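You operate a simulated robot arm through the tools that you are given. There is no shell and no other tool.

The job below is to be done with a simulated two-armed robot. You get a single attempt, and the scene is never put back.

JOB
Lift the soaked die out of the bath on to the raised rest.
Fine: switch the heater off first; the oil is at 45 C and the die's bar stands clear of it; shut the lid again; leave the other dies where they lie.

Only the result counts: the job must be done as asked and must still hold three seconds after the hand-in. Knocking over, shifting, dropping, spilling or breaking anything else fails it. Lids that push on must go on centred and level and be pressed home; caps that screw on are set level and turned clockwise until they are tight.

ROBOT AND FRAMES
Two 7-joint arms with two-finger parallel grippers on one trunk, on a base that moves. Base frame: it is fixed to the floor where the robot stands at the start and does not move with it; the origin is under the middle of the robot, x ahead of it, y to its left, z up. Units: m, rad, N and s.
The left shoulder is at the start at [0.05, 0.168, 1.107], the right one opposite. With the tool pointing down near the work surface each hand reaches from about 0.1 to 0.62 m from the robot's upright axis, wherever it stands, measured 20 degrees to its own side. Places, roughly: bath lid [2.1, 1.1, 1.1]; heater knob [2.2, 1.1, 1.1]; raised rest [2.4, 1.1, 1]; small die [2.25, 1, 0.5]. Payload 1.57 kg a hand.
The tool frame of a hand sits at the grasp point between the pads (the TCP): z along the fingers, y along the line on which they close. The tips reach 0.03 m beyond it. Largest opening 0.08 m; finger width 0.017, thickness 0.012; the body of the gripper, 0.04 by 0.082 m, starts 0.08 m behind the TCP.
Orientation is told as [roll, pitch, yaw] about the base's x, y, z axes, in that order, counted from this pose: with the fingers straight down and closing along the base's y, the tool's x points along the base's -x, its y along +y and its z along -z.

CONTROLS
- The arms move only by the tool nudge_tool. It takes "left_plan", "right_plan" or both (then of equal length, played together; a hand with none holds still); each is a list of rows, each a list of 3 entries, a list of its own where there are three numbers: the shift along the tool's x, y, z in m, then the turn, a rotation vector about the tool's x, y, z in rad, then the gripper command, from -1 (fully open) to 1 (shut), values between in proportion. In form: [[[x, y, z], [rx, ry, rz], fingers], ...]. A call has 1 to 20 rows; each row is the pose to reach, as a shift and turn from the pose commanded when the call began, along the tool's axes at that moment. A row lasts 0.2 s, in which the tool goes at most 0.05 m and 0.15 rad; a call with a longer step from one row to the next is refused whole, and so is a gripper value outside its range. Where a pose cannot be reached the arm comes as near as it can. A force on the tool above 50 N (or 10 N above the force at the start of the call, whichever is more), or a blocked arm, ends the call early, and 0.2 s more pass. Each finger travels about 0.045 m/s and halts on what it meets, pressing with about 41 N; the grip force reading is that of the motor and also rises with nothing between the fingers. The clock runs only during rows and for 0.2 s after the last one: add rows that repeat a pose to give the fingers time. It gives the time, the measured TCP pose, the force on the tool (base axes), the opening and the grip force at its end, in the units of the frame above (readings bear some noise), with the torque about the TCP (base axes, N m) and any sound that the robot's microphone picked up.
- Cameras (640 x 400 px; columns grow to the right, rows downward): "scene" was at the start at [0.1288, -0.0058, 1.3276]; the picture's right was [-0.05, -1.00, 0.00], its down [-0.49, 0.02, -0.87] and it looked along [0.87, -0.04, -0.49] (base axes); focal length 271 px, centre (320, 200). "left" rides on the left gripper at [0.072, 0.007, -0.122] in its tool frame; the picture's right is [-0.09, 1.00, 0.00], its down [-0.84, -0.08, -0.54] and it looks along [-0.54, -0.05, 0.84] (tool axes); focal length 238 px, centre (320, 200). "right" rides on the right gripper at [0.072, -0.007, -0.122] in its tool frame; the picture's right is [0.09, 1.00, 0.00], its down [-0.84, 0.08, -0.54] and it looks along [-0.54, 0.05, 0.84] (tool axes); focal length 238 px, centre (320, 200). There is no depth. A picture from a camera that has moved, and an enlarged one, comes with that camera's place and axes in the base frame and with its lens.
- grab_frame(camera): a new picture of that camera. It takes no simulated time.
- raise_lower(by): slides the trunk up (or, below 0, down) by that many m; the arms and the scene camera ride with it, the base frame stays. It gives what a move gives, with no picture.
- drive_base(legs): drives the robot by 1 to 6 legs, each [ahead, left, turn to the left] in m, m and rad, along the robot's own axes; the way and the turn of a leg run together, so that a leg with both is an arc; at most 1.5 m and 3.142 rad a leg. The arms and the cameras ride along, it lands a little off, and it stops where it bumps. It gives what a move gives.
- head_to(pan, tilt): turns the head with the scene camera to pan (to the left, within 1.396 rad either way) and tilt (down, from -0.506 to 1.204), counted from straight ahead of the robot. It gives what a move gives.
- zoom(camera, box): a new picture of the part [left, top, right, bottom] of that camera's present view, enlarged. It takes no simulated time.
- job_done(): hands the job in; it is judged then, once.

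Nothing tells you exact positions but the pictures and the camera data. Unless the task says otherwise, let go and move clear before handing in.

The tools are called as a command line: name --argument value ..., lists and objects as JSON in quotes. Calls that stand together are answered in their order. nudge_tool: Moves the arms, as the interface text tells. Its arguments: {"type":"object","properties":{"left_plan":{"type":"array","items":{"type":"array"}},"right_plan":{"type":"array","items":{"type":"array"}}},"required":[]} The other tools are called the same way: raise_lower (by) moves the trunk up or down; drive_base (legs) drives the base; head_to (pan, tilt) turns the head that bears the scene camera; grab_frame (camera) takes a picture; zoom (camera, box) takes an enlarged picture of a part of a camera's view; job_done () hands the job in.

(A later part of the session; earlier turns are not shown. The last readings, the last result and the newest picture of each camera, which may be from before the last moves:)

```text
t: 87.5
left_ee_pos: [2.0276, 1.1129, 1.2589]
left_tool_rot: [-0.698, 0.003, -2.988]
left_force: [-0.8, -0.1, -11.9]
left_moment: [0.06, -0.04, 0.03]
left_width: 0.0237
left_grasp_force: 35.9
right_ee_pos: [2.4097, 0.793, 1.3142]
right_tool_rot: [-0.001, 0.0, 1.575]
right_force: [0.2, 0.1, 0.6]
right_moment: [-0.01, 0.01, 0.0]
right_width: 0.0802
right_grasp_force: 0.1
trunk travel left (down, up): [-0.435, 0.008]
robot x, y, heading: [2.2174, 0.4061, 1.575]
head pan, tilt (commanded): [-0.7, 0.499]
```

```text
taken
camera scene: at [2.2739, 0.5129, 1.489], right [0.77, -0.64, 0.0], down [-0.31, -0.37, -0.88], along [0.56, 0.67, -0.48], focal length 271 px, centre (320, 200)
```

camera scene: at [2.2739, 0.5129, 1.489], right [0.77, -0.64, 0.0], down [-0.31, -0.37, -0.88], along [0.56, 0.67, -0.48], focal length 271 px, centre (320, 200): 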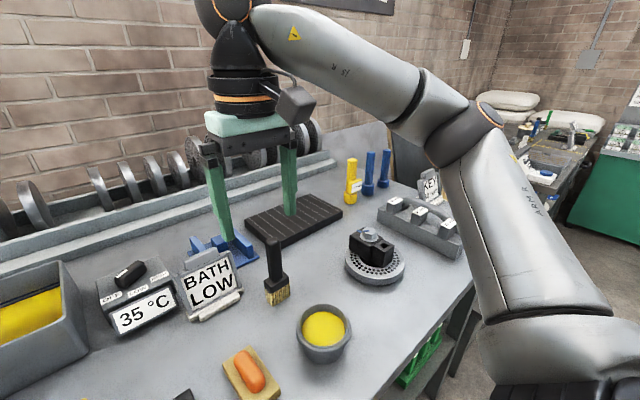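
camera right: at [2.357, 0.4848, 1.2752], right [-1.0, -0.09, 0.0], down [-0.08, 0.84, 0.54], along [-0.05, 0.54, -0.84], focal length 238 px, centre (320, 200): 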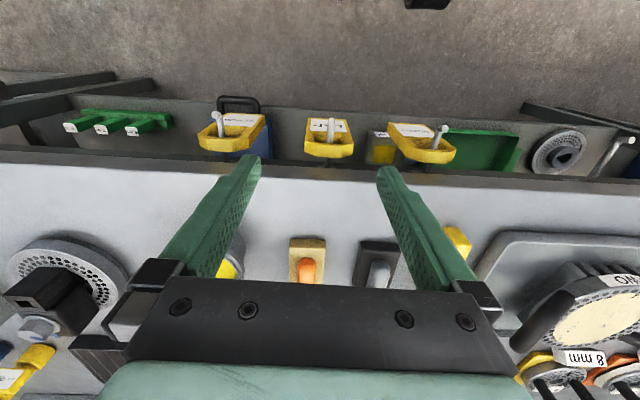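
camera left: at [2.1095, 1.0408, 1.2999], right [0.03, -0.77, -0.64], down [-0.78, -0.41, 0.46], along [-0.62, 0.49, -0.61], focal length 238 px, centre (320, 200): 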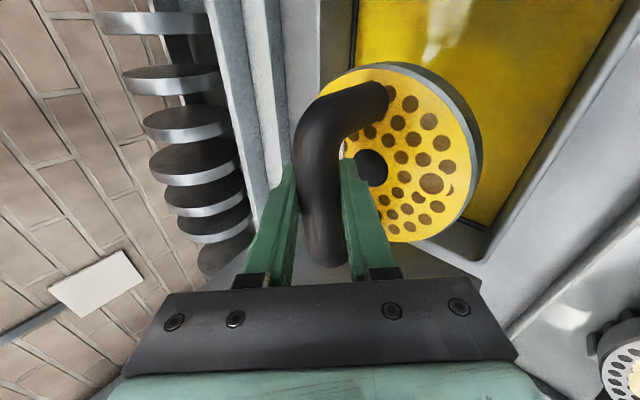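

The way to the right is free (display now reads 35 °C). The right camera looks down over the rest, so I use it to pin the rest's shape and place.

grab_frame --camera "right"

zoom --camera "right" --box '[220, 180, 380, 290]'

zoom --camera "scene" --box '[170, 200, 290, 320]'

```text
taken
camera right: at [2.4162, 0.7221, 1.4357], right [-1.0, -0.09, 0.0], down [-0.08, 0.84, 0.54], along [-0.05, 0.54, -0.84], focal length 238 px, centre (320, 200)
```

right: 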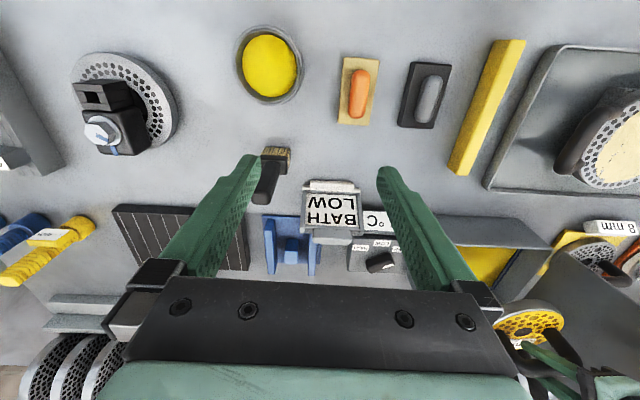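

```text
3.64 times, centred on (300, 235) of right
camera zoom: at [2.4162, 0.7221, 1.4357], right [-1.0, -0.09, 0.0], down [-0.08, 0.84, 0.54], along [-0.05, 0.54, -0.84], focal length 867 px, centre (393, 73)
```

zoom: 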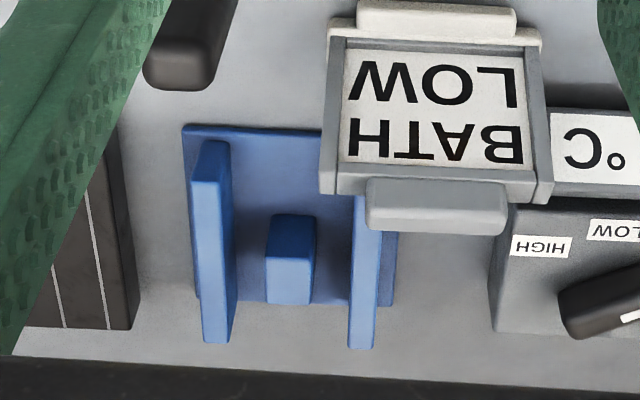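

```text
3.33 times, centred on (230, 260) of scene
camera zoom: at [2.2739, 0.5129, 1.489], right [0.77, -0.64, 0.0], down [-0.31, -0.37, -0.88], along [0.56, 0.67, -0.48], focal length 903 px, centre (620, 0)
```

zoom: 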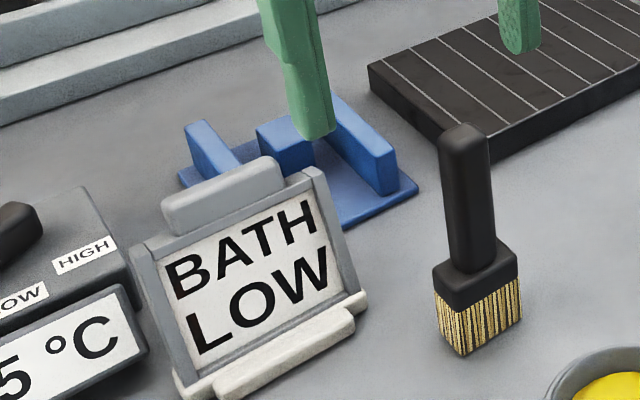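

The rest is a plate with rails at x≈2.393 and 2.491 (y 1.054–1.19, top z≈1.05) and a low block between them, so its centre is about [2.443, 1.125]. I drive right 0.42 m carrying the die well above everything.

drive_base --legs '[[-0.03, 0.0, 0.0], [0.0, -0.4228, 0.0], [0.038, 0.0, 0.0]]'

head_to --pan 0.15 --tilt 0.65

grab_frame --camera "scene"

grab_frame --camera "left"

```text
t: 92.6
left_ee_pos: [2.4377, 1.1222, 1.2583]
left_tool_rot: [-0.696, 0.003, -2.98]
left_force: [0.1, 1.0, -12.0]
left_moment: [0.05, -0.01, 0.04]
left_width: 0.0233
left_grasp_force: 35.9
right_ee_pos: [2.8222, 0.8082, 1.3134]
right_tool_rot: [0.001, 0.0, 1.584]
right_force: [-0.5, -0.5, -0.2]
right_moment: [-0.02, 0.04, 0.01]
right_width: 0.0798
right_grasp_force: 0.0
trunk travel left (down, up): [-0.435, 0.008]
robot x, y, heading: [2.6343, 0.4128, 1.582]
head pan, tilt (commanded): [-0.7, 0.499]
```

```text
t: 93.8
left_ee_pos: [2.4368, 1.1215, 1.2594]
left_tool_rot: [-0.695, 0.003, -2.975]
left_force: [-0.2, -0.1, -13.3]
left_moment: [0.05, -0.06, -0.02]
left_width: 0.0235
left_grasp_force: 35.5
right_ee_pos: [2.8226, 0.8072, 1.3144]
right_tool_rot: [0.001, 0.0, 1.582]
right_force: [-0.4, 0.5, 0.9]
right_moment: [-0.02, -0.02, 0.01]
right_width: 0.0802
right_grasp_force: 0.0
trunk travel left (down, up): [-0.435, 0.008]
robot x, y, heading: [2.6346, 0.4135, 1.583]
head pan, tilt (commanded): [0.15, 0.649]
```

```text
taken
camera scene: at [2.6186, 0.5398, 1.4756], right [0.99, 0.16, 0.0], down [0.1, -0.6, -0.8], along [-0.13, 0.79, -0.61], focal length 271 px, centre (320, 200)
```

scene: 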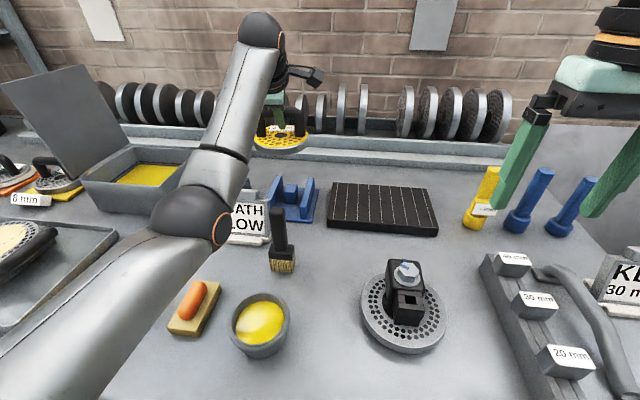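

```text
taken
camera left: at [2.5211, 1.0507, 1.3493], right [0.04, -0.77, -0.64], down [-0.78, -0.42, 0.46], along [-0.62, 0.48, -0.61], focal length 238 px, centre (320, 200)
```

left: 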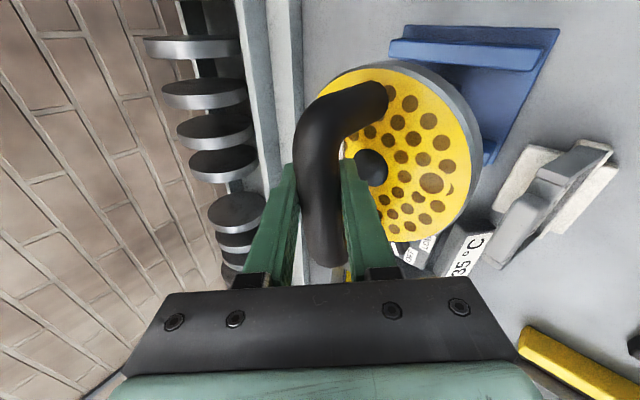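

grab_frame --camera "right"

zoom --camera "scene" --box '[220, 110, 360, 230]'

zoom --camera "scene" --box '[60, 90, 260, 250]'

```text
taken
camera right: at [2.8304, 0.735, 1.4358], right [-0.99, -0.1, 0.0], down [-0.09, 0.84, 0.54], along [-0.06, 0.54, -0.84], focal length 238 px, centre (320, 200)
```

right: 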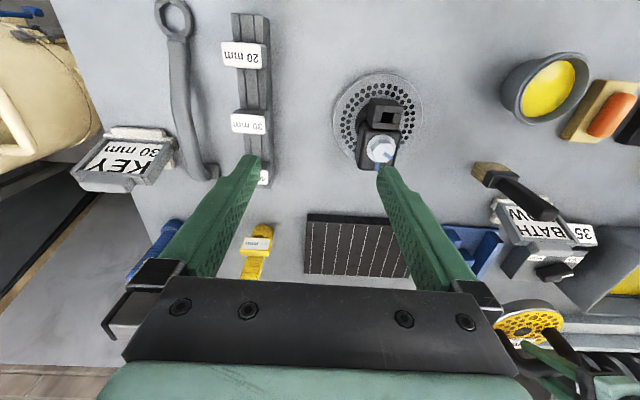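

```text
3.33 times, centred on (290, 170) of scene
camera zoom: at [2.6186, 0.5398, 1.4756], right [0.99, 0.16, 0.0], down [0.1, -0.6, -0.8], along [-0.13, 0.79, -0.61], focal length 903 px, centre (420, 300)
```

zoom: 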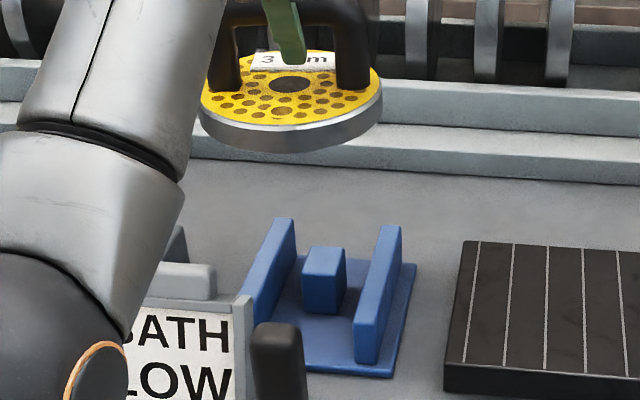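

```text
2.50 times, centred on (160, 170) of scene
camera zoom: at [2.6186, 0.5398, 1.4756], right [0.99, 0.16, 0.0], down [0.1, -0.6, -0.8], along [-0.13, 0.79, -0.61], focal length 677 px, centre (720, 275)
```

zoom: 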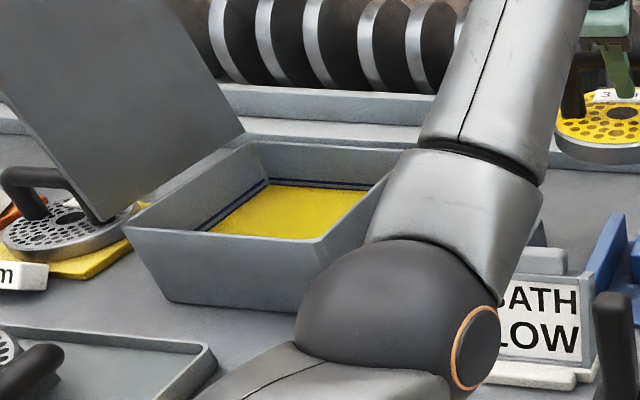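

The die hangs level over the rest. I make the small horizontal correction, come down part way, and check both the die and my elbow's clearance.

nudge_tool --left_plan '[[[0.0141, 0.0072, 0.005], [0, 0, 0], 1], [[0.0141, 0.0137, 0.0275], [0, 0, 0], 1], [[0.0141, 0.0265, 0.0428], [0, 0, 0], 1], [[0.0141, 0.0362, 0.0543], [0, 0, 0], 1], [[0.0141, 0.0362, 0.0543], [0, 0, 0], 1]]'

grab_frame --camera "scene"

zoom --camera "scene" --box '[220, 110, 360, 230]'

grab_frame --camera "left"

```text
t: 95.0
left_ee_pos: [2.4498, 1.1312, 1.1945]
left_tool_rot: [-0.698, 0.003, -2.979]
left_force: [0.4, 0.2, -11.7]
left_moment: [0.07, -0.09, 0.01]
left_width: 0.0236
left_grasp_force: 35.7
right_ee_pos: [2.8232, 0.8075, 1.3131]
right_tool_rot: [0.001, 0.0, 1.582]
right_force: [-0.7, 0.0, 0.5]
right_moment: [-0.01, -0.01, -0.01]
right_width: 0.0799
right_grasp_force: 0.1
trunk travel left (down, up): [-0.435, 0.008]
robot x, y, heading: [2.6339, 0.4106, 1.58]
head pan, tilt (commanded): [0.15, 0.649]
```

```text
taken
camera scene: at [2.6187, 0.5397, 1.4757], right [0.99, 0.16, 0.0], down [0.1, -0.6, -0.8], along [-0.13, 0.79, -0.61], focal length 271 px, centre (320, 200)
```

scene: 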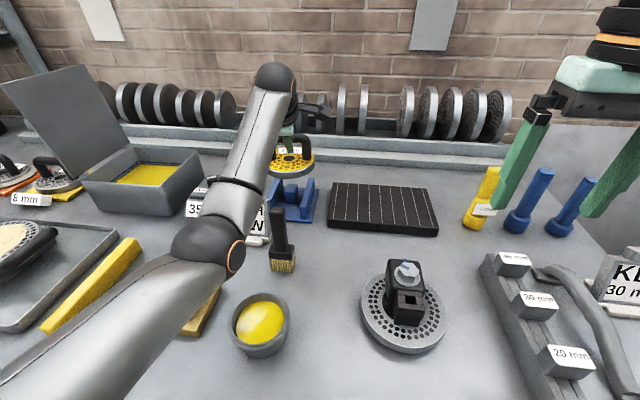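

```text
3.33 times, centred on (290, 170) of scene
camera zoom: at [2.6187, 0.5397, 1.4757], right [0.99, 0.16, 0.0], down [0.1, -0.6, -0.8], along [-0.13, 0.79, -0.61], focal length 903 px, centre (420, 300)
```

zoom: 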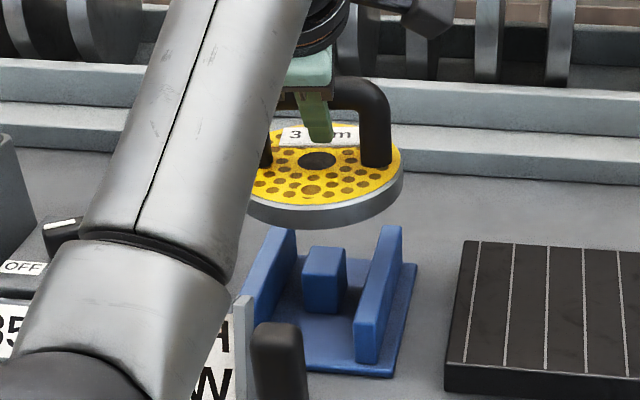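

```text
taken
camera left: at [2.533, 1.0609, 1.2841], right [0.04, -0.77, -0.64], down [-0.78, -0.42, 0.46], along [-0.62, 0.48, -0.61], focal length 238 px, centre (320, 200)
```

left: 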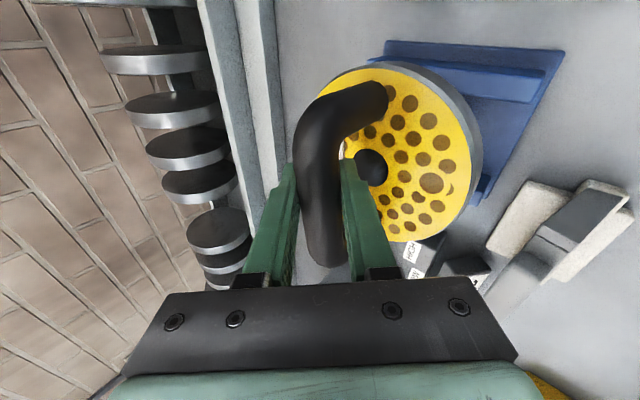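

Elbow is at z≈1.24, clear of everything. The die is above the rails; I lower another 4.5 cm with a small y correction and look again.

nudge_tool --left_plan '[[[0, 0.0127, 0.009], [0, 0, 0], 1], [[0, 0.0224, 0.0204], [0, 0, 0], 1], [[0, 0.032, 0.0319], [0, 0, 0], 1], [[0, 0.032, 0.0319], [0, 0, 0], 1]]'

zoom --camera "scene" --box '[220, 110, 360, 230]'

grab_frame --camera "left"

grab_frame --camera "right"

```text
t: 96.0
left_ee_pos: [2.4484, 1.126, 1.1494]
left_tool_rot: [-0.697, 0.004, -2.978]
left_force: [-0.4, 0.6, -12.0]
left_moment: [0.07, -0.05, 0.03]
left_width: 0.0236
left_grasp_force: 35.7
right_ee_pos: [2.8219, 0.8067, 1.3126]
right_tool_rot: [0.001, 0.0, 1.581]
right_force: [0.5, -0.2, 0.0]
right_moment: [0.02, 0.01, 0.03]
right_width: 0.0799
right_grasp_force: 0.1
trunk travel left (down, up): [-0.435, 0.008]
robot x, y, heading: [2.6335, 0.4145, 1.582]
head pan, tilt (commanded): [0.15, 0.649]
```

```text
3.33 times, centred on (290, 170) of scene
camera zoom: at [2.6186, 0.5397, 1.4756], right [0.99, 0.16, 0.0], down [0.1, -0.6, -0.8], along [-0.13, 0.79, -0.61], focal length 903 px, centre (420, 300)
```

zoom: 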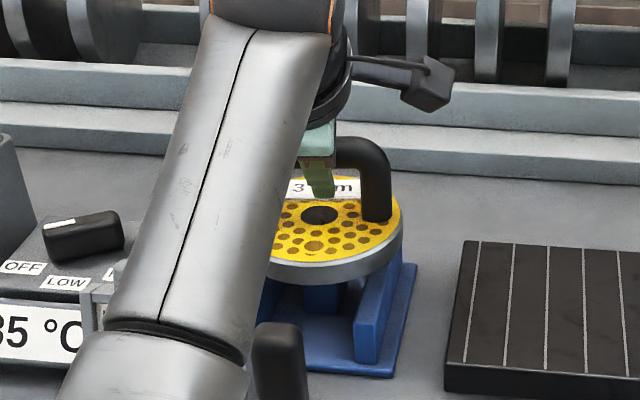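

```text
taken
camera left: at [2.5332, 1.0556, 1.2394], right [0.04, -0.77, -0.64], down [-0.78, -0.42, 0.46], along [-0.62, 0.48, -0.61], focal length 238 px, centre (320, 200)
```

left: 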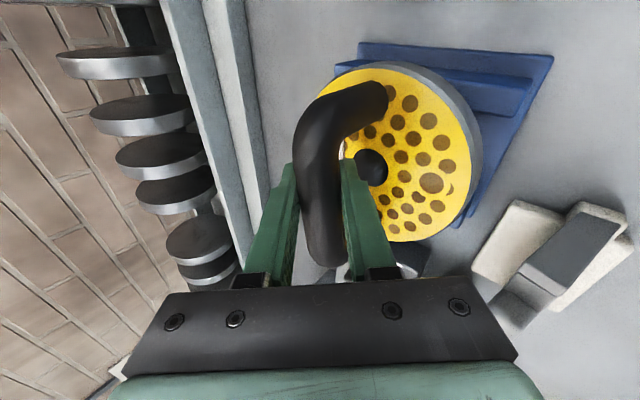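

```text
taken
camera right: at [2.8305, 0.7349, 1.4358], right [-0.99, -0.1, 0.0], down [-0.09, 0.84, 0.54], along [-0.06, 0.54, -0.84], focal length 238 px, centre (320, 200)
```

right: 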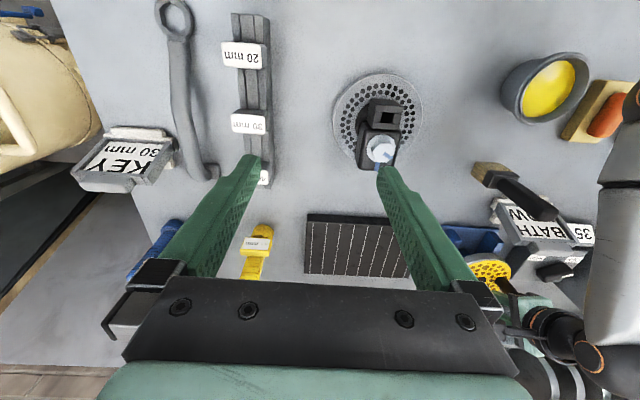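

Left-camera geometry puts the disc centre at about [2.444, 1.123], matching the rest's centre [2.442, 1.123]. I lower slowly, watching the weight come off.

nudge_tool --left_plan '[[[0, 0.0052, 0.0061], [0, 0, 0], 1], [[0, 0.0097, 0.0115], [0, 0, 0], 1], [[0, 0.0097, 0.0115], [0, 0, 0], 1]]'

zoom --camera "scene" --box '[220, 110, 360, 230]'

```text
t: 96.8
left_ee_pos: [2.4505, 1.1273, 1.1335]
left_tool_rot: [-0.694, 0.002, -2.977]
left_force: [-0.9, 0.4, -11.7]
left_moment: [0.06, -0.05, 0.05]
left_width: 0.0235
left_grasp_force: 35.6
right_ee_pos: [2.823, 0.8078, 1.3125]
right_tool_rot: [0.0, 0.0, 1.581]
right_force: [-0.9, -0.5, -0.2]
right_moment: [-0.02, 0.0, -0.04]
right_width: 0.0798
right_grasp_force: 0.0
trunk travel left (down, up): [-0.435, 0.008]
robot x, y, heading: [2.6365, 0.4122, 1.58]
head pan, tilt (commanded): [0.15, 0.649]
```

```text
3.33 times, centred on (290, 170) of scene
camera zoom: at [2.6186, 0.5399, 1.4756], right [0.99, 0.16, 0.0], down [0.1, -0.6, -0.8], along [-0.13, 0.79, -0.61], focal length 903 px, centre (420, 300)
```

zoom: 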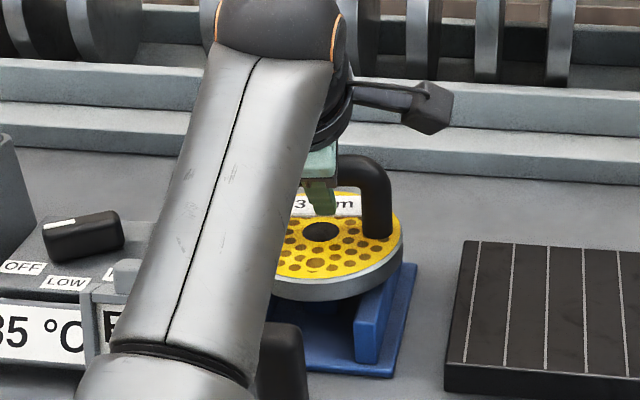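

nudge_tool --left_plan '[[[0, 0.0019, 0.0023], [0, 0, 0], 1], [[0, 0.0032, 0.0038], [0, 0, 0], 1], [[0, 0.0032, 0.0038], [0, 0, 0], 1]]'

```text
t: 97.5
left_ee_pos: [2.4511, 1.1266, 1.1307]
left_tool_rot: [-0.698, 0.004, -2.977]
left_force: [0.7, 0.1, -10.9]
left_moment: [0.1, -0.01, 0.0]
left_width: 0.0233
left_grasp_force: 35.5
right_ee_pos: [2.8219, 0.8068, 1.3134]
right_tool_rot: [-0.001, 0.001, 1.583]
right_force: [0.2, -0.1, -0.7]
right_moment: [-0.01, 0.03, -0.01]
right_width: 0.0802
right_grasp_force: 0.0
trunk travel left (down, up): [-0.435, 0.008]
robot x, y, heading: [2.6299, 0.4156, 1.584]
head pan, tilt (commanded): [0.15, 0.649]
```

nudge_tool --left_plan '[[[0, 0.0019, 0.0023], [0, 0, 0], 1], [[0, 0.0026, 0.0031], [0, 0, 0], 1], [[0, 0.0026, 0.0031], [0, 0, 0], 1]]'

zoom --camera "scene" --box '[250, 140, 330, 230]'

```text
t: 98.3
left_ee_pos: [2.4501, 1.1256, 1.1255]
left_tool_rot: [-0.696, 0.004, -2.978]
left_force: [-0.2, -0.8, -11.1]
left_moment: [0.1, -0.05, -0.01]
left_width: 0.0237
left_grasp_force: 35.8
right_ee_pos: [2.8214, 0.8069, 1.3127]
right_tool_rot: [-0.002, 0.0, 1.583]
right_force: [-0.4, 0.7, -0.1]
right_moment: [0.0, -0.03, 0.03]
right_width: 0.0802
right_grasp_force: 0.1
trunk travel left (down, up): [-0.435, 0.008]
robot x, y, heading: [2.6358, 0.4169, 1.587]
head pan, tilt (commanded): [0.15, 0.649]
```

```text
4.44 times, centred on (290, 185) of scene
camera zoom: at [2.6186, 0.5399, 1.4756], right [0.99, 0.16, 0.0], down [0.1, -0.6, -0.8], along [-0.13, 0.79, -0.61], focal length 1204 px, centre (453, 267)
```

zoom: 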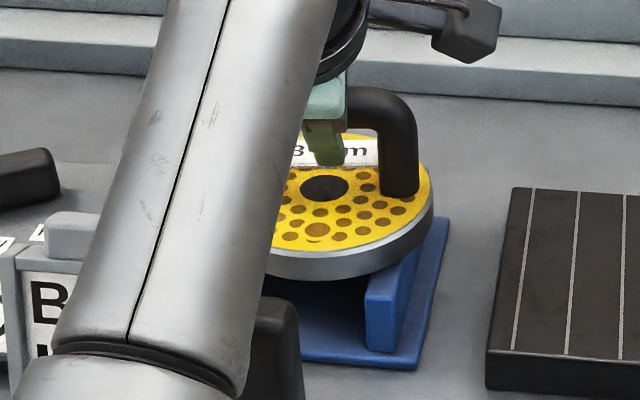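

nudge_tool --left_plan '[[[0, 0.0013, 0.0015], [0, 0, 0], 1], [[0, 0.0026, 0.0031], [0, 0, 0], 1], [[0, 0.0026, 0.0031], [0, 0, 0], 1]]'

```text
t: 99.2
left_ee_pos: [2.4517, 1.1252, 1.1204]
left_tool_rot: [-0.696, 0.002, -2.978]
left_force: [-0.4, 0.4, -10.3]
left_moment: [0.06, -0.07, 0.01]
left_width: 0.0237
left_grasp_force: 36.1
right_ee_pos: [2.8217, 0.8072, 1.3138]
right_tool_rot: [0.0, -0.001, 1.584]
right_force: [0.5, -0.5, -0.4]
right_moment: [-0.01, -0.02, 0.01]
right_width: 0.0798
right_grasp_force: 0.0
trunk travel left (down, up): [-0.435, 0.008]
robot x, y, heading: [2.6359, 0.4136, 1.577]
head pan, tilt (commanded): [0.15, 0.649]
```

nudge_tool --left_plan '[[[0, 0.0013, 0.0015], [0, 0, 0], 1], [[0, 0.0019, 0.0023], [0, 0, 0], 1], [[0, 0.0019, 0.0023], [0, 0, 0], 1]]'

zoom --camera "scene" --box '[250, 140, 330, 230]'

grab_frame --camera "left"

```text
t: 100.0
left_ee_pos: [2.4512, 1.127, 1.1197]
left_tool_rot: [-0.702, 0.003, -2.978]
left_force: [0.0, 1.1, -4.8]
left_moment: [-0.1, 0.33, -0.06]
left_width: 0.0236
left_grasp_force: 34.9
right_ee_pos: [2.8229, 0.806, 1.3138]
right_tool_rot: [0.0, -0.002, 1.584]
right_force: [0.6, -0.7, -0.4]
right_moment: [-0.01, -0.01, -0.02]
right_width: 0.08
right_grasp_force: 0.2
trunk travel left (down, up): [-0.435, 0.008]
robot x, y, heading: [2.6352, 0.4163, 1.59]
head pan, tilt (commanded): [0.15, 0.649]
```

```text
4.44 times, centred on (290, 185) of scene
camera zoom: at [2.619, 0.5392, 1.4758], right [0.99, 0.16, 0.0], down [0.1, -0.6, -0.8], along [-0.13, 0.79, -0.61], focal length 1204 px, centre (453, 267)
```

zoom: 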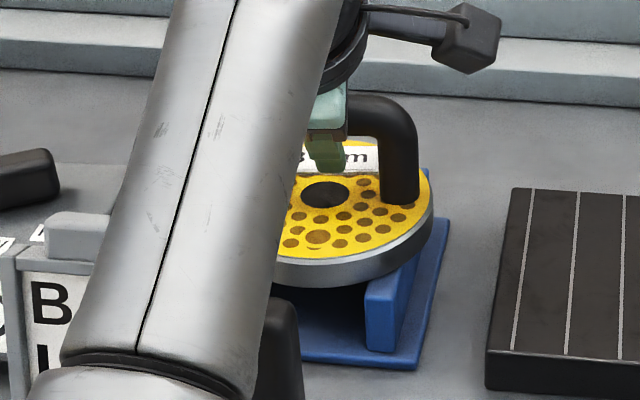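

```text
taken
camera left: at [2.535, 1.0555, 1.2103], right [0.03, -0.77, -0.64], down [-0.78, -0.42, 0.46], along [-0.63, 0.49, -0.61], focal length 238 px, centre (320, 200)
```

left: 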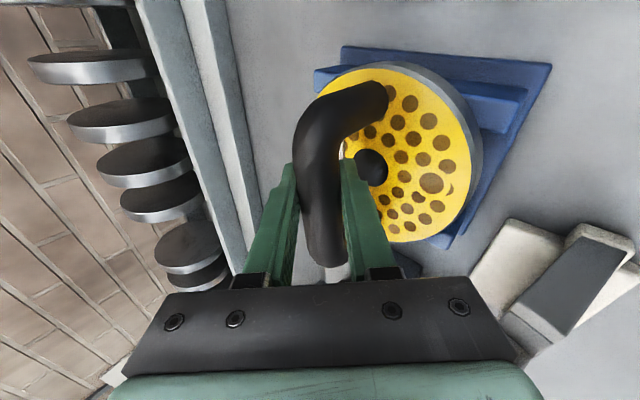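

Contact: about half of the weight is off. I lower another millimetre or so to seat it fully.

nudge_tool --left_plan '[[[0, 0.001, 0.0012], [0, 0, 0], 1], [[0, 0.001, 0.0012], [0, 0, 0], 1]]'

```text
t: 100.5
left_ee_pos: [2.4522, 1.1252, 1.1201]
left_tool_rot: [-0.704, 0.002, -2.98]
left_force: [-0.6, 3.3, 1.8]
left_moment: [-0.18, 0.69, -0.12]
left_width: 0.0233
left_grasp_force: 35.8
right_ee_pos: [2.8237, 0.8059, 1.3133]
right_tool_rot: [0.001, -0.004, 1.584]
right_force: [0.5, 0.2, -0.1]
right_moment: [0.0, 0.03, -0.02]
right_width: 0.0798
right_grasp_force: 0.1
trunk travel left (down, up): [-0.435, 0.008]
robot x, y, heading: [2.632, 0.4101, 1.584]
head pan, tilt (commanded): [0.15, 0.649]
```

The die is fully supported. I open the fingers gently, only as far as needed.

nudge_tool --left_plan '[[[0, 0, 0], [0, 0, 0], 0.3], [[0, 0, 0], [0, 0, 0], 0.1], [[0, 0, 0], [0, 0, 0], -0.12], [[0, 0, 0], [0, 0, 0], -0.12], [[0, 0, 0], [0, 0, 0], -0.12]]'

grab_frame --camera "left"

zoom --camera "scene" --box '[250, 140, 330, 230]'

```text
t: 101.8
left_ee_pos: [2.4528, 1.125, 1.1176]
left_tool_rot: [-0.7, 0.003, -2.977]
left_force: [1.3, -0.4, 0.3]
left_moment: [0.03, -0.02, 0.02]
left_width: 0.045
left_grasp_force: 0.1
right_ee_pos: [2.8228, 0.8057, 1.315]
right_tool_rot: [0.001, 0.0, 1.583]
right_force: [0.0, -0.6, 0.1]
right_moment: [0.02, 0.0, 0.0]
right_width: 0.0799
right_grasp_force: 0.0
trunk travel left (down, up): [-0.435, 0.008]
robot x, y, heading: [2.6338, 0.4118, 1.583]
head pan, tilt (commanded): [0.15, 0.649]
```

```text
taken
camera left: at [2.5354, 1.0547, 1.2084], right [0.03, -0.77, -0.64], down [-0.78, -0.42, 0.46], along [-0.63, 0.48, -0.61], focal length 238 px, centre (320, 200)
```

left: 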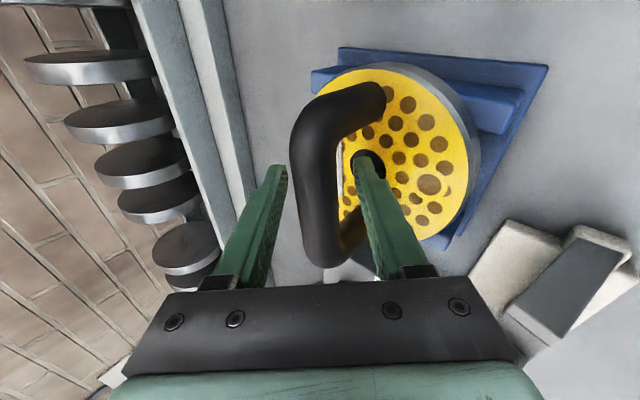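

```text
4.44 times, centred on (290, 185) of scene
camera zoom: at [2.619, 0.5383, 1.4758], right [0.99, 0.16, 0.0], down [0.1, -0.6, -0.8], along [-0.13, 0.79, -0.6], focal length 1204 px, centre (453, 267)
```

zoom: 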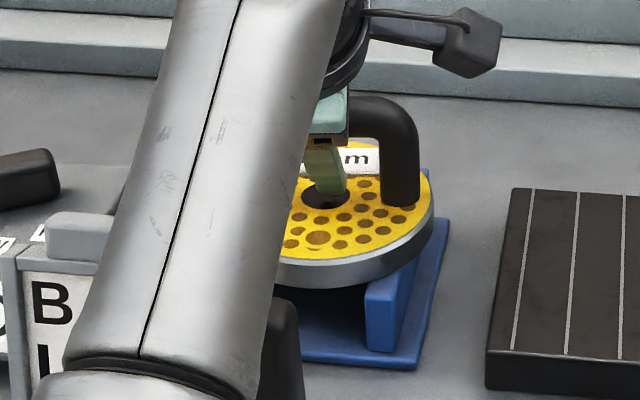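

The die stands on the rails. I centre the fingers around the bar (4 mm) and back out along the tool axis.

nudge_tool --left_plan '[[[0, -0.0036, 0], [0, 0, 0], -0.12], [[0, -0.0036, -0.02], [0, 0, 0], -0.12], [[0, -0.0036, -0.05], [0, 0, 0], -0.12], [[0, -0.0036, -0.09], [0, 0, 0], -0.12], [[0, -0.0036, -0.13], [0, 0, 0], -0.12], [[0, -0.0036, -0.16], [0, 0, 0], -0.12]]'

grab_frame --camera "left"

zoom --camera "scene" --box '[220, 110, 360, 230]'

grab_frame --camera "right"

```text
t: 103.2
left_ee_pos: [2.4684, 1.0239, 1.2439]
left_tool_rot: [-0.698, 0.001, -2.978]
left_force: [-0.2, 0.1, -0.5]
left_moment: [0.0, 0.01, 0.0]
left_width: 0.0449
left_grasp_force: 0.0
right_ee_pos: [2.8222, 0.8057, 1.3145]
right_tool_rot: [0.001, -0.002, 1.583]
right_force: [0.2, 0.2, -0.5]
right_moment: [-0.01, -0.01, -0.01]
right_width: 0.08
right_grasp_force: 0.0
trunk travel left (down, up): [-0.435, 0.008]
robot x, y, heading: [2.636, 0.4124, 1.582]
head pan, tilt (commanded): [0.15, 0.649]
```

```text
taken
camera left: at [2.5526, 0.9542, 1.3339], right [0.04, -0.77, -0.64], down [-0.78, -0.42, 0.46], along [-0.63, 0.48, -0.61], focal length 238 px, centre (320, 200)
```

left: 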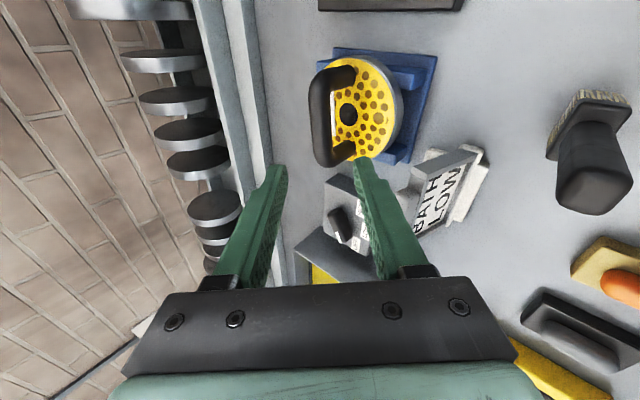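

```text
3.33 times, centred on (290, 170) of scene
camera zoom: at [2.619, 0.5379, 1.4758], right [0.99, 0.16, 0.0], down [0.1, -0.6, -0.8], along [-0.13, 0.79, -0.6], focal length 903 px, centre (420, 300)
```

zoom: 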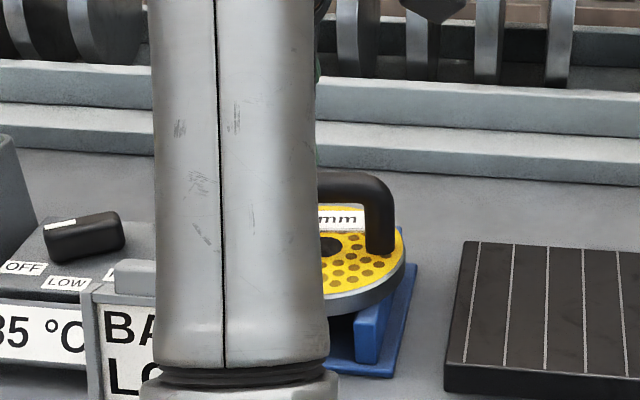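

```text
taken
camera right: at [2.8308, 0.7332, 1.4362], right [-0.99, -0.1, 0.0], down [-0.09, 0.83, 0.54], along [-0.06, 0.54, -0.84], focal length 238 px, centre (320, 200)
```

right: 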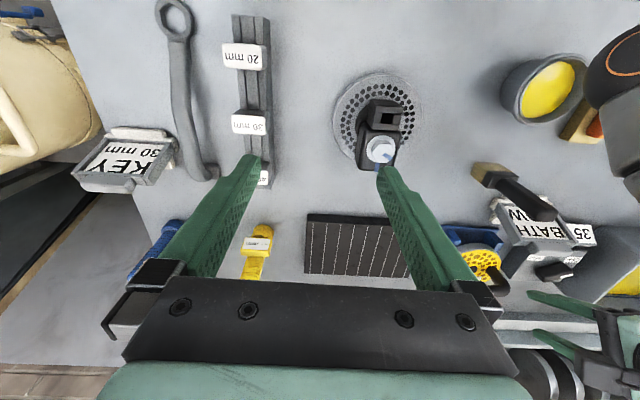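

zoom --camera "left" --box '[290, 30, 460, 180]'

zoom --camera "right" --box '[420, 180, 560, 300]'

```text
2.67 times, centred on (375, 105) of left
camera zoom: at [2.5526, 0.9542, 1.3339], right [0.04, -0.77, -0.64], down [-0.78, -0.42, 0.46], along [-0.63, 0.48, -0.61], focal length 636 px, centre (173, 453)
```

zoom: 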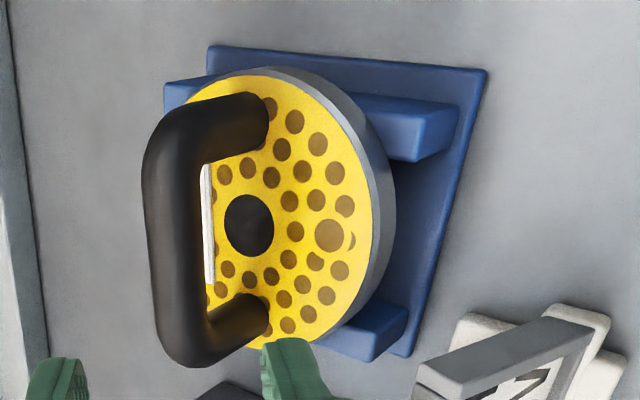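

```text
3.33 times, centred on (490, 240) of right
camera zoom: at [2.8308, 0.7332, 1.4362], right [-0.99, -0.1, 0.0], down [-0.09, 0.83, 0.54], along [-0.06, 0.54, -0.84], focal length 794 px, centre (-247, 67)
```

zoom: 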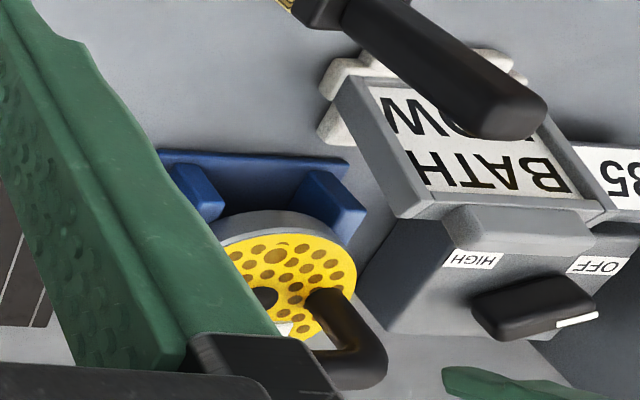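

The die sits flat and centred across both rails. Now for the lid: I raise the hand, roll it back by +90°, and then drive back to the bath.

nudge_tool --left_plan '[[[0, -0.0193, -0.033], [0, 0, 0], -0.12], [[0, -0.0386, -0.066], [0, 0, 0], -0.12], [[0, -0.0386, -0.066], [0, 0, 0.1428], -0.12], [[0, -0.0386, -0.066], [0, 0, 0.2856], -0.12], [[0, -0.0386, -0.066], [0, 0, 0.4284], -0.12], [[0, -0.0386, -0.066], [0, 0, 0.5712], -0.12], [[0, -0.0386, -0.066], [0, 0, 0.714], -0.12], [[0, -0.0386, -0.066], [0, 0, 0.8568], -0.12], [[0, -0.0386, -0.066], [0, 0, 0.9996], -0.12], [[0, -0.0386, -0.066], [0, 0, 1.1424], -0.12], [[0, -0.0386, -0.066], [0, 0, 1.2852], -0.12], [[0, -0.0386, -0.066], [0, 0, 1.428], -0.12], [[0, -0.0386, -0.066], [0, 0, 1.5708], -0.12], [[0, -0.0386, -0.066], [0, 0, 1.5708], -0.12]]'

zoom --camera "scene" --box '[200, 110, 360, 230]'

```text
t: 106.2
left_ee_pos: [2.4694, 1.0149, 1.3191]
left_tool_rot: [-0.001, -0.699, 1.735]
left_force: [-0.2, -0.4, 0.3]
left_moment: [-0.03, 0.01, 0.02]
left_width: 0.0446
left_grasp_force: 0.0
right_ee_pos: [2.8227, 0.8051, 1.3144]
right_tool_rot: [0.0, -0.001, 1.583]
right_force: [0.5, -0.6, 0.3]
right_moment: [0.03, 0.0, 0.0]
right_width: 0.0802
right_grasp_force: 0.1
trunk travel left (down, up): [-0.435, 0.008]
robot x, y, heading: [2.6351, 0.4095, 1.581]
head pan, tilt (commanded): [0.15, 0.649]
```

```text
3.33 times, centred on (280, 170) of scene
camera zoom: at [2.619, 0.5383, 1.4758], right [0.99, 0.16, 0.0], down [0.1, -0.6, -0.8], along [-0.13, 0.79, -0.6], focal length 903 px, centre (453, 300)
```

zoom: 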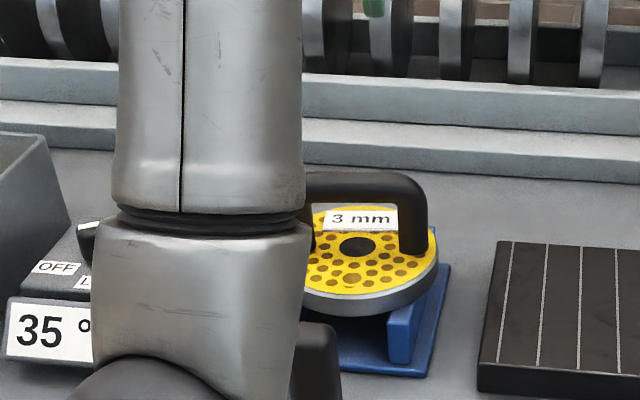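

I pull the left hand well back from the open lid's swing space, then drive back to the bath position (x≈2.085).

nudge_tool --left_plan '[[[0.0226, 0.0135, -0.0288], [0.0249, -0.075, 0.0219], -0.3], [[0.0451, 0.027, -0.0576], [0.0498, -0.15, 0.0438], -0.3], [[0.0677, 0.0404, -0.0863], [0.0746, -0.225, 0.0656], -0.3], [[0.0902, 0.0539, -0.1151], [0.0995, -0.3, 0.0875], -0.3], [[0.0902, 0.0539, -0.1151], [0.0995, -0.3, 0.0875], -0.3]]'

drive_base --legs '[[-0.04, 0.0, -0.01], [0.0, 0.55, 0.0], [0.032, 0.0, 0.0]]'

head_to --pan 0.0 --tilt 0.65

grab_frame --camera "scene"

grab_frame --camera "left"

```text
t: 107.3
left_ee_pos: [2.44, 0.9348, 1.314]
left_tool_rot: [-0.003, -1.004, 1.604]
left_force: [0.3, 0.4, -0.7]
left_moment: [0.01, -0.02, 0.02]
left_width: 0.0516
left_grasp_force: 0.1
left hand out of reach, approached as far as the arm can: row 1, 2, 3, 4, 5
right_ee_pos: [2.823, 0.8046, 1.314]
right_tool_rot: [0.001, -0.002, 1.584]
right_force: [-0.3, -0.7, 0.3]
right_moment: [0.03, 0.0, 0.03]
right_width: 0.0798
right_grasp_force: 0.1
trunk travel left (down, up): [-0.435, 0.008]
robot x, y, heading: [2.6386, 0.4124, 1.589]
head pan, tilt (commanded): [0.15, 0.649]
```

```text
t: 113.6
left_ee_pos: [1.898, 0.9264, 1.3124]
left_tool_rot: [-0.003, -1.002, 1.595]
left_force: [0.2, 0.5, -0.7]
left_moment: [-0.03, -0.01, -0.02]
left_width: 0.052
left_grasp_force: 0.0
right_ee_pos: [2.279, 0.7961, 1.3148]
right_tool_rot: [-0.001, -0.001, 1.574]
right_force: [0.5, 0.2, -0.2]
right_moment: [-0.01, 0.0, 0.04]
right_width: 0.0799
right_grasp_force: 0.0
trunk travel left (down, up): [-0.435, 0.008]
robot x, y, heading: [2.0881, 0.4052, 1.569]
head pan, tilt (commanded): [0.15, 0.649]
```

```text
t: 114.3
left_ee_pos: [1.8978, 0.9248, 1.3121]
left_tool_rot: [-0.005, -1.004, 1.597]
left_force: [-0.1, 0.0, 0.9]
left_moment: [-0.03, 0.03, -0.01]
left_width: 0.0519
left_grasp_force: 0.0
right_ee_pos: [2.2796, 0.7943, 1.3141]
right_tool_rot: [-0.001, -0.002, 1.575]
right_force: [-0.1, 0.5, -0.8]
right_moment: [-0.02, 0.0, 0.03]
right_width: 0.0803
right_grasp_force: 0.0
trunk travel left (down, up): [-0.435, 0.008]
robot x, y, heading: [2.0867, 0.4029, 1.573]
head pan, tilt (commanded): [0.0, 0.649]
```

```text
taken
camera scene: at [2.0864, 0.5294, 1.4759], right [1.0, 0.0, 0.0], down [0.0, -0.6, -0.8], along [0.0, 0.8, -0.6], focal length 271 px, centre (320, 200)
```

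scene: 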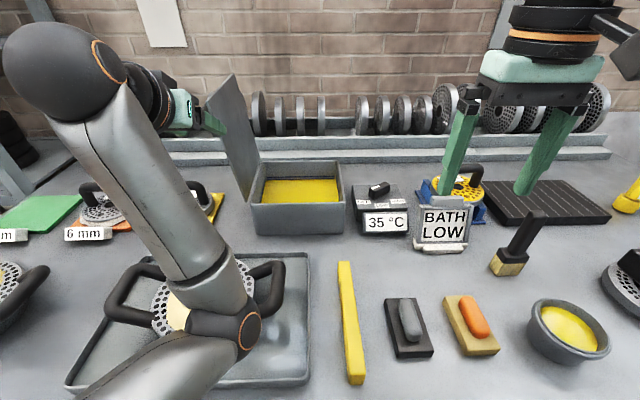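

```text
taken
camera left: at [1.8937, 0.7842, 1.3187], right [-1.0, 0.03, 0.08], down [0.08, -0.01, 1.0], along [0.03, 1.0, 0.0], focal length 238 px, centre (320, 200)
```

left: 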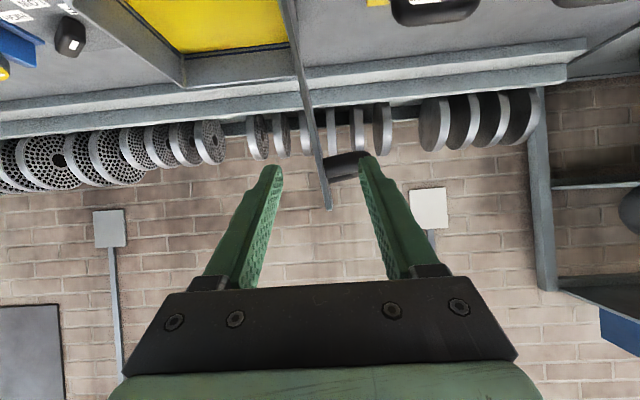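

The lid is still open and the die is on its rest. I reposition the left hand to retrace the earlier path back to the lid handle.

nudge_tool --left_plan '[[[0.004, 0.0235, -0.032], [0, 0, 0], -0.3], [[0.008, 0.047, -0.0639], [0, 0, 0], -0.3], [[0.008, 0.047, -0.0639], [0, 0, 0], -0.3]]'

grab_frame --camera "scene"

```text
t: 115.1
left_ee_pos: [1.8427, 0.9227, 1.3135]
left_tool_rot: [-0.002, -1.006, 1.595]
left_force: [-0.5, -0.8, 0.2]
left_moment: [-0.02, 0.01, 0.0]
left_width: 0.0521
left_grasp_force: 0.0
left hand out of reach, approached as far as the arm can: row 1, 2, 3
right_ee_pos: [2.28, 0.7939, 1.3145]
right_tool_rot: [0.001, -0.003, 1.574]
right_force: [0.3, -0.5, 0.3]
right_moment: [-0.04, -0.02, 0.0]
right_width: 0.0802
right_grasp_force: 0.1
trunk travel left (down, up): [-0.435, 0.008]
robot x, y, heading: [2.0878, 0.4016, 1.571]
head pan, tilt (commanded): [0.0, 0.649]
```

```text
taken
camera scene: at [2.0866, 0.5297, 1.4758], right [1.0, 0.0, 0.0], down [0.0, -0.6, -0.8], along [0.0, 0.8, -0.6], focal length 271 px, centre (320, 200)
```

scene: 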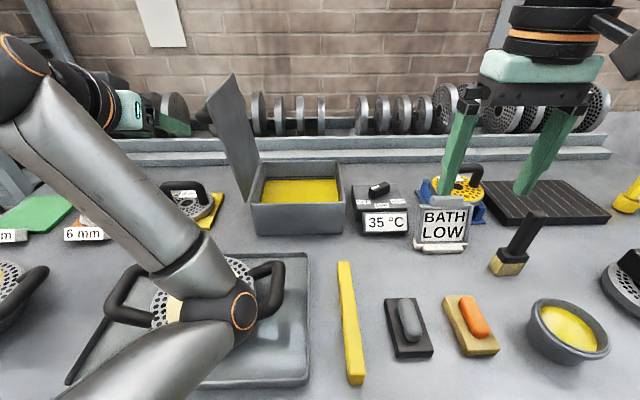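

The arm is in a slightly different posture, but the elbow is clear. I roll the hand with the lid angle (1.7 rad) while moving to the pre-grasp point beside the lid handle.

nudge_tool --left_plan '[[[-0.0003, 0.0043, 0.0073], [0.0768, 0, -0.1196], -0.3], [[-0.0006, 0.0086, 0.0146], [0.1535, 0, -0.2391], -0.3], [[-0.0009, 0.013, 0.0219], [0.2303, 0, -0.3587], -0.3], [[-0.0012, 0.0173, 0.0292], [0.3071, 0, -0.4783], -0.3], [[-0.0015, 0.0216, 0.0365], [0.3838, 0, -0.5978], -0.3], [[-0.0019, 0.0259, 0.0439], [0.4606, 0, -0.7174], -0.3], [[-0.0022, 0.0302, 0.0512], [0.5374, 0, -0.837], -0.3], [[-0.0025, 0.0345, 0.0585], [0.6141, 0, -0.9565], -0.3], [[-0.0028, 0.0389, 0.0658], [0.6909, 0, -1.0761], -0.3], [[-0.0031, 0.0432, 0.0731], [0.7677, 0, -1.1957], -0.3], [[-0.0034, 0.0475, 0.0804], [0.8444, 0, -1.3152], -0.3], [[-0.0037, 0.0518, 0.0877], [0.9212, 0, -1.4348], -0.3], [[-0.0037, 0.0518, 0.0877], [0.9212, 0, -1.4348], -0.3]]'

grab_frame --camera "left"

grab_frame --camera "scene"

```text
t: 117.9
left_ee_pos: [1.7901, 0.9949, 1.2707]
left_tool_rot: [-1.649, 0.115, 2.588]
left_force: [-0.4, -0.5, -0.3]
left_moment: [0.04, 0.0, 0.01]
left_width: 0.0521
left_grasp_force: 0.0
left hand out of reach, approached as far as the arm can: row 2
right_ee_pos: [2.2805, 0.7935, 1.3148]
right_tool_rot: [-0.001, -0.001, 1.574]
right_force: [0.2, 0.1, -0.6]
right_moment: [-0.03, 0.0, 0.0]
right_width: 0.0799
right_grasp_force: 0.1
trunk travel left (down, up): [-0.435, 0.008]
robot x, y, heading: [2.084, 0.4083, 1.572]
head pan, tilt (commanded): [0.0, 0.649]
```

```text
taken
camera left: at [1.7892, 0.8544, 1.2638], right [0.06, 0.05, -1.0], down [-1.0, -0.03, -0.06], along [-0.03, 1.0, 0.05], focal length 238 px, centre (320, 200)
```

left: 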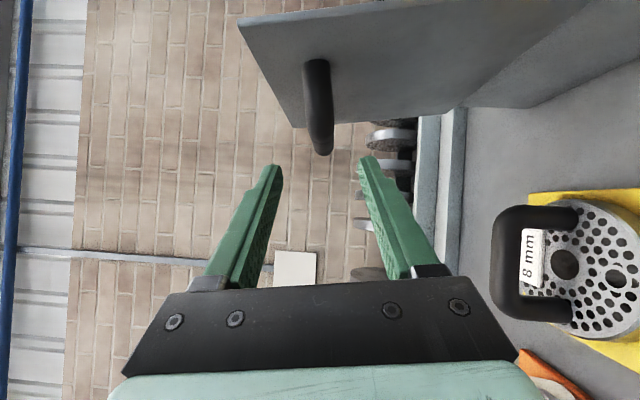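

```text
taken
camera scene: at [2.0865, 0.5296, 1.4758], right [1.0, 0.0, 0.0], down [0.0, -0.6, -0.8], along [0.0, 0.8, -0.6], focal length 271 px, centre (320, 200)
```

scene: 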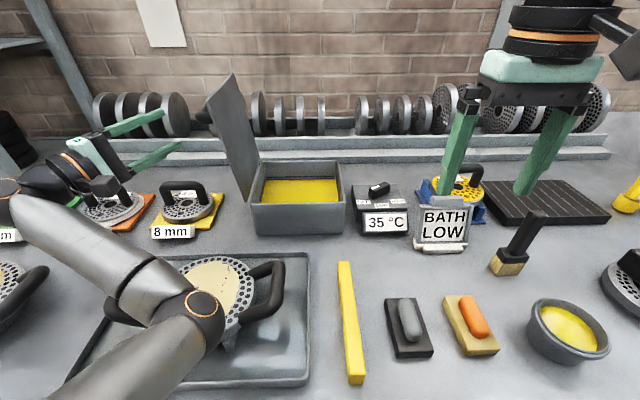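

The lid handle is centred ahead of the fingers. I advance 12 cm along the tool axis around the bar.

nudge_tool --left_plan '[[[0, 0, 0.04], [0, 0, 0], -0.3], [[0, 0, 0.08], [0, 0, 0], -0.3], [[0, 0, 0.105], [0, 0, 0], -0.3], [[0, 0, 0.12], [0, 0, 0], -0.3], [[0, 0, 0.12], [0, 0, 0], -0.3]]'

grab_frame --camera "left"

grab_frame --camera "scene"

```text
t: 119.1
left_ee_pos: [1.8531, 1.098, 1.2808]
left_tool_rot: [-1.648, 0.115, 2.591]
left_force: [-0.6, -0.4, -0.8]
left_moment: [-0.01, -0.01, 0.0]
left_width: 0.0522
left_grasp_force: 0.1
right_ee_pos: [2.2796, 0.7932, 1.3148]
right_tool_rot: [0.001, -0.001, 1.574]
right_force: [0.0, -0.7, 0.1]
right_moment: [0.0, 0.01, -0.01]
right_width: 0.0802
right_grasp_force: 0.0
trunk travel left (down, up): [-0.435, 0.008]
robot x, y, heading: [2.0897, 0.4016, 1.574]
head pan, tilt (commanded): [0.0, 0.649]
```

```text
taken
camera left: at [1.8517, 0.9565, 1.2739], right [0.06, 0.05, -1.0], down [-1.0, -0.03, -0.06], along [-0.03, 1.0, 0.05], focal length 238 px, centre (320, 200)
```

left: 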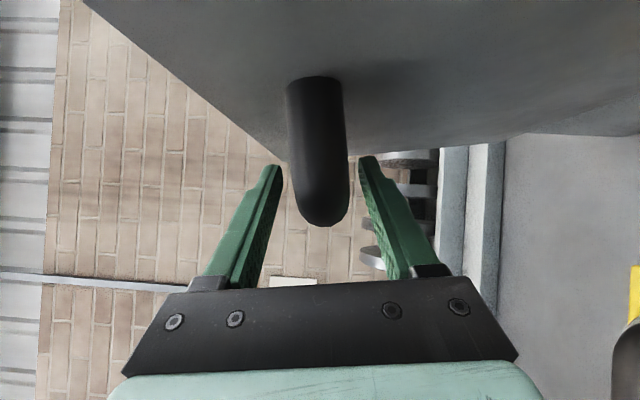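

```text
taken
camera scene: at [2.0864, 0.5296, 1.4758], right [1.0, 0.0, 0.0], down [0.0, -0.6, -0.8], along [0.0, 0.8, -0.6], focal length 271 px, centre (320, 200)
```

scene: 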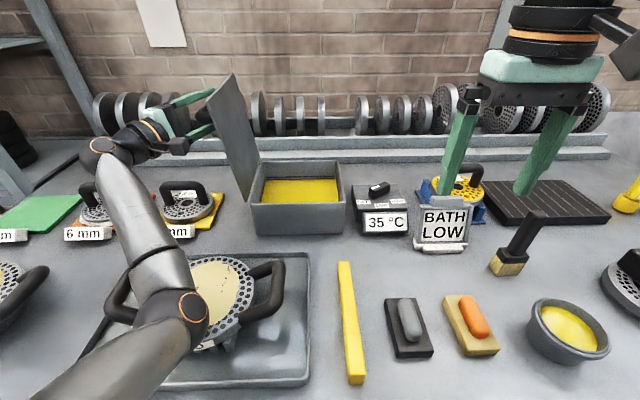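

The bar is between the fingers. I close the grip on it.

nudge_tool --left_plan '[[[0, 0, 0], [0, 0, 0], 1], [[0, 0, 0], [0, 0, 0], 1], [[0, 0, 0], [0, 0, 0], 1], [[0, 0, 0], [0, 0, 0], 1]]'

```text
t: 120.1
left_ee_pos: [1.8534, 1.0966, 1.2776]
left_tool_rot: [-1.642, 0.115, 2.587]
left_force: [2.9, -6.2, -12.0]
left_moment: [0.31, 0.13, 0.21]
left_width: 0.024
left_grasp_force: 34.7
right_ee_pos: [2.2803, 0.7938, 1.3146]
right_tool_rot: [0.0, -0.001, 1.573]
right_force: [-0.6, -0.7, 0.2]
right_moment: [0.0, 0.02, 0.03]
right_width: 0.08
right_grasp_force: 0.0
trunk travel left (down, up): [-0.435, 0.008]
robot x, y, heading: [2.089, 0.4033, 1.568]
head pan, tilt (commanded): [0.0, 0.649]
```

Gripped. I swing the lid back along the same arc, in stages, checking the load each time.

nudge_tool --left_plan '[[[0.022, -0.0022, 0.0141], [-0.0756, 0, 0.1178], 1], [[0.0442, -0.0032, 0.0284], [-0.1513, 0, 0.2356], 1], [[0.0662, -0.0005, 0.0425], [-0.2269, 0, 0.3534], 1], [[0.0879, 0.0059, 0.0565], [-0.3026, 0, 0.4712], 1]]'

grab_frame --camera "scene"

```text
t: 121.1
left_ee_pos: [1.9568, 1.1022, 1.2873]
left_tool_rot: [-1.33, -0.359, 2.553]
left_force: [-1.9, 2.2, -2.7]
left_moment: [-0.78, 0.19, 0.13]
left_width: 0.0235
left_grasp_force: 36.0
right_ee_pos: [2.2801, 0.7948, 1.3144]
right_tool_rot: [0.0, -0.002, 1.574]
right_force: [-0.4, -0.7, -0.3]
right_moment: [0.03, 0.0, 0.0]
right_width: 0.08
right_grasp_force: 0.1
trunk travel left (down, up): [-0.435, 0.008]
robot x, y, heading: [2.0935, 0.405, 1.569]
head pan, tilt (commanded): [0.0, 0.649]
```

```text
taken
camera scene: at [2.0861, 0.5307, 1.4757], right [1.0, 0.0, 0.0], down [0.0, -0.61, -0.8], along [0.0, 0.8, -0.61], focal length 271 px, centre (320, 200)
```

scene: 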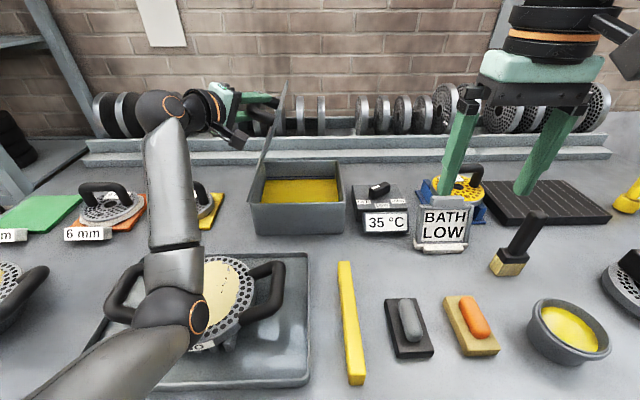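

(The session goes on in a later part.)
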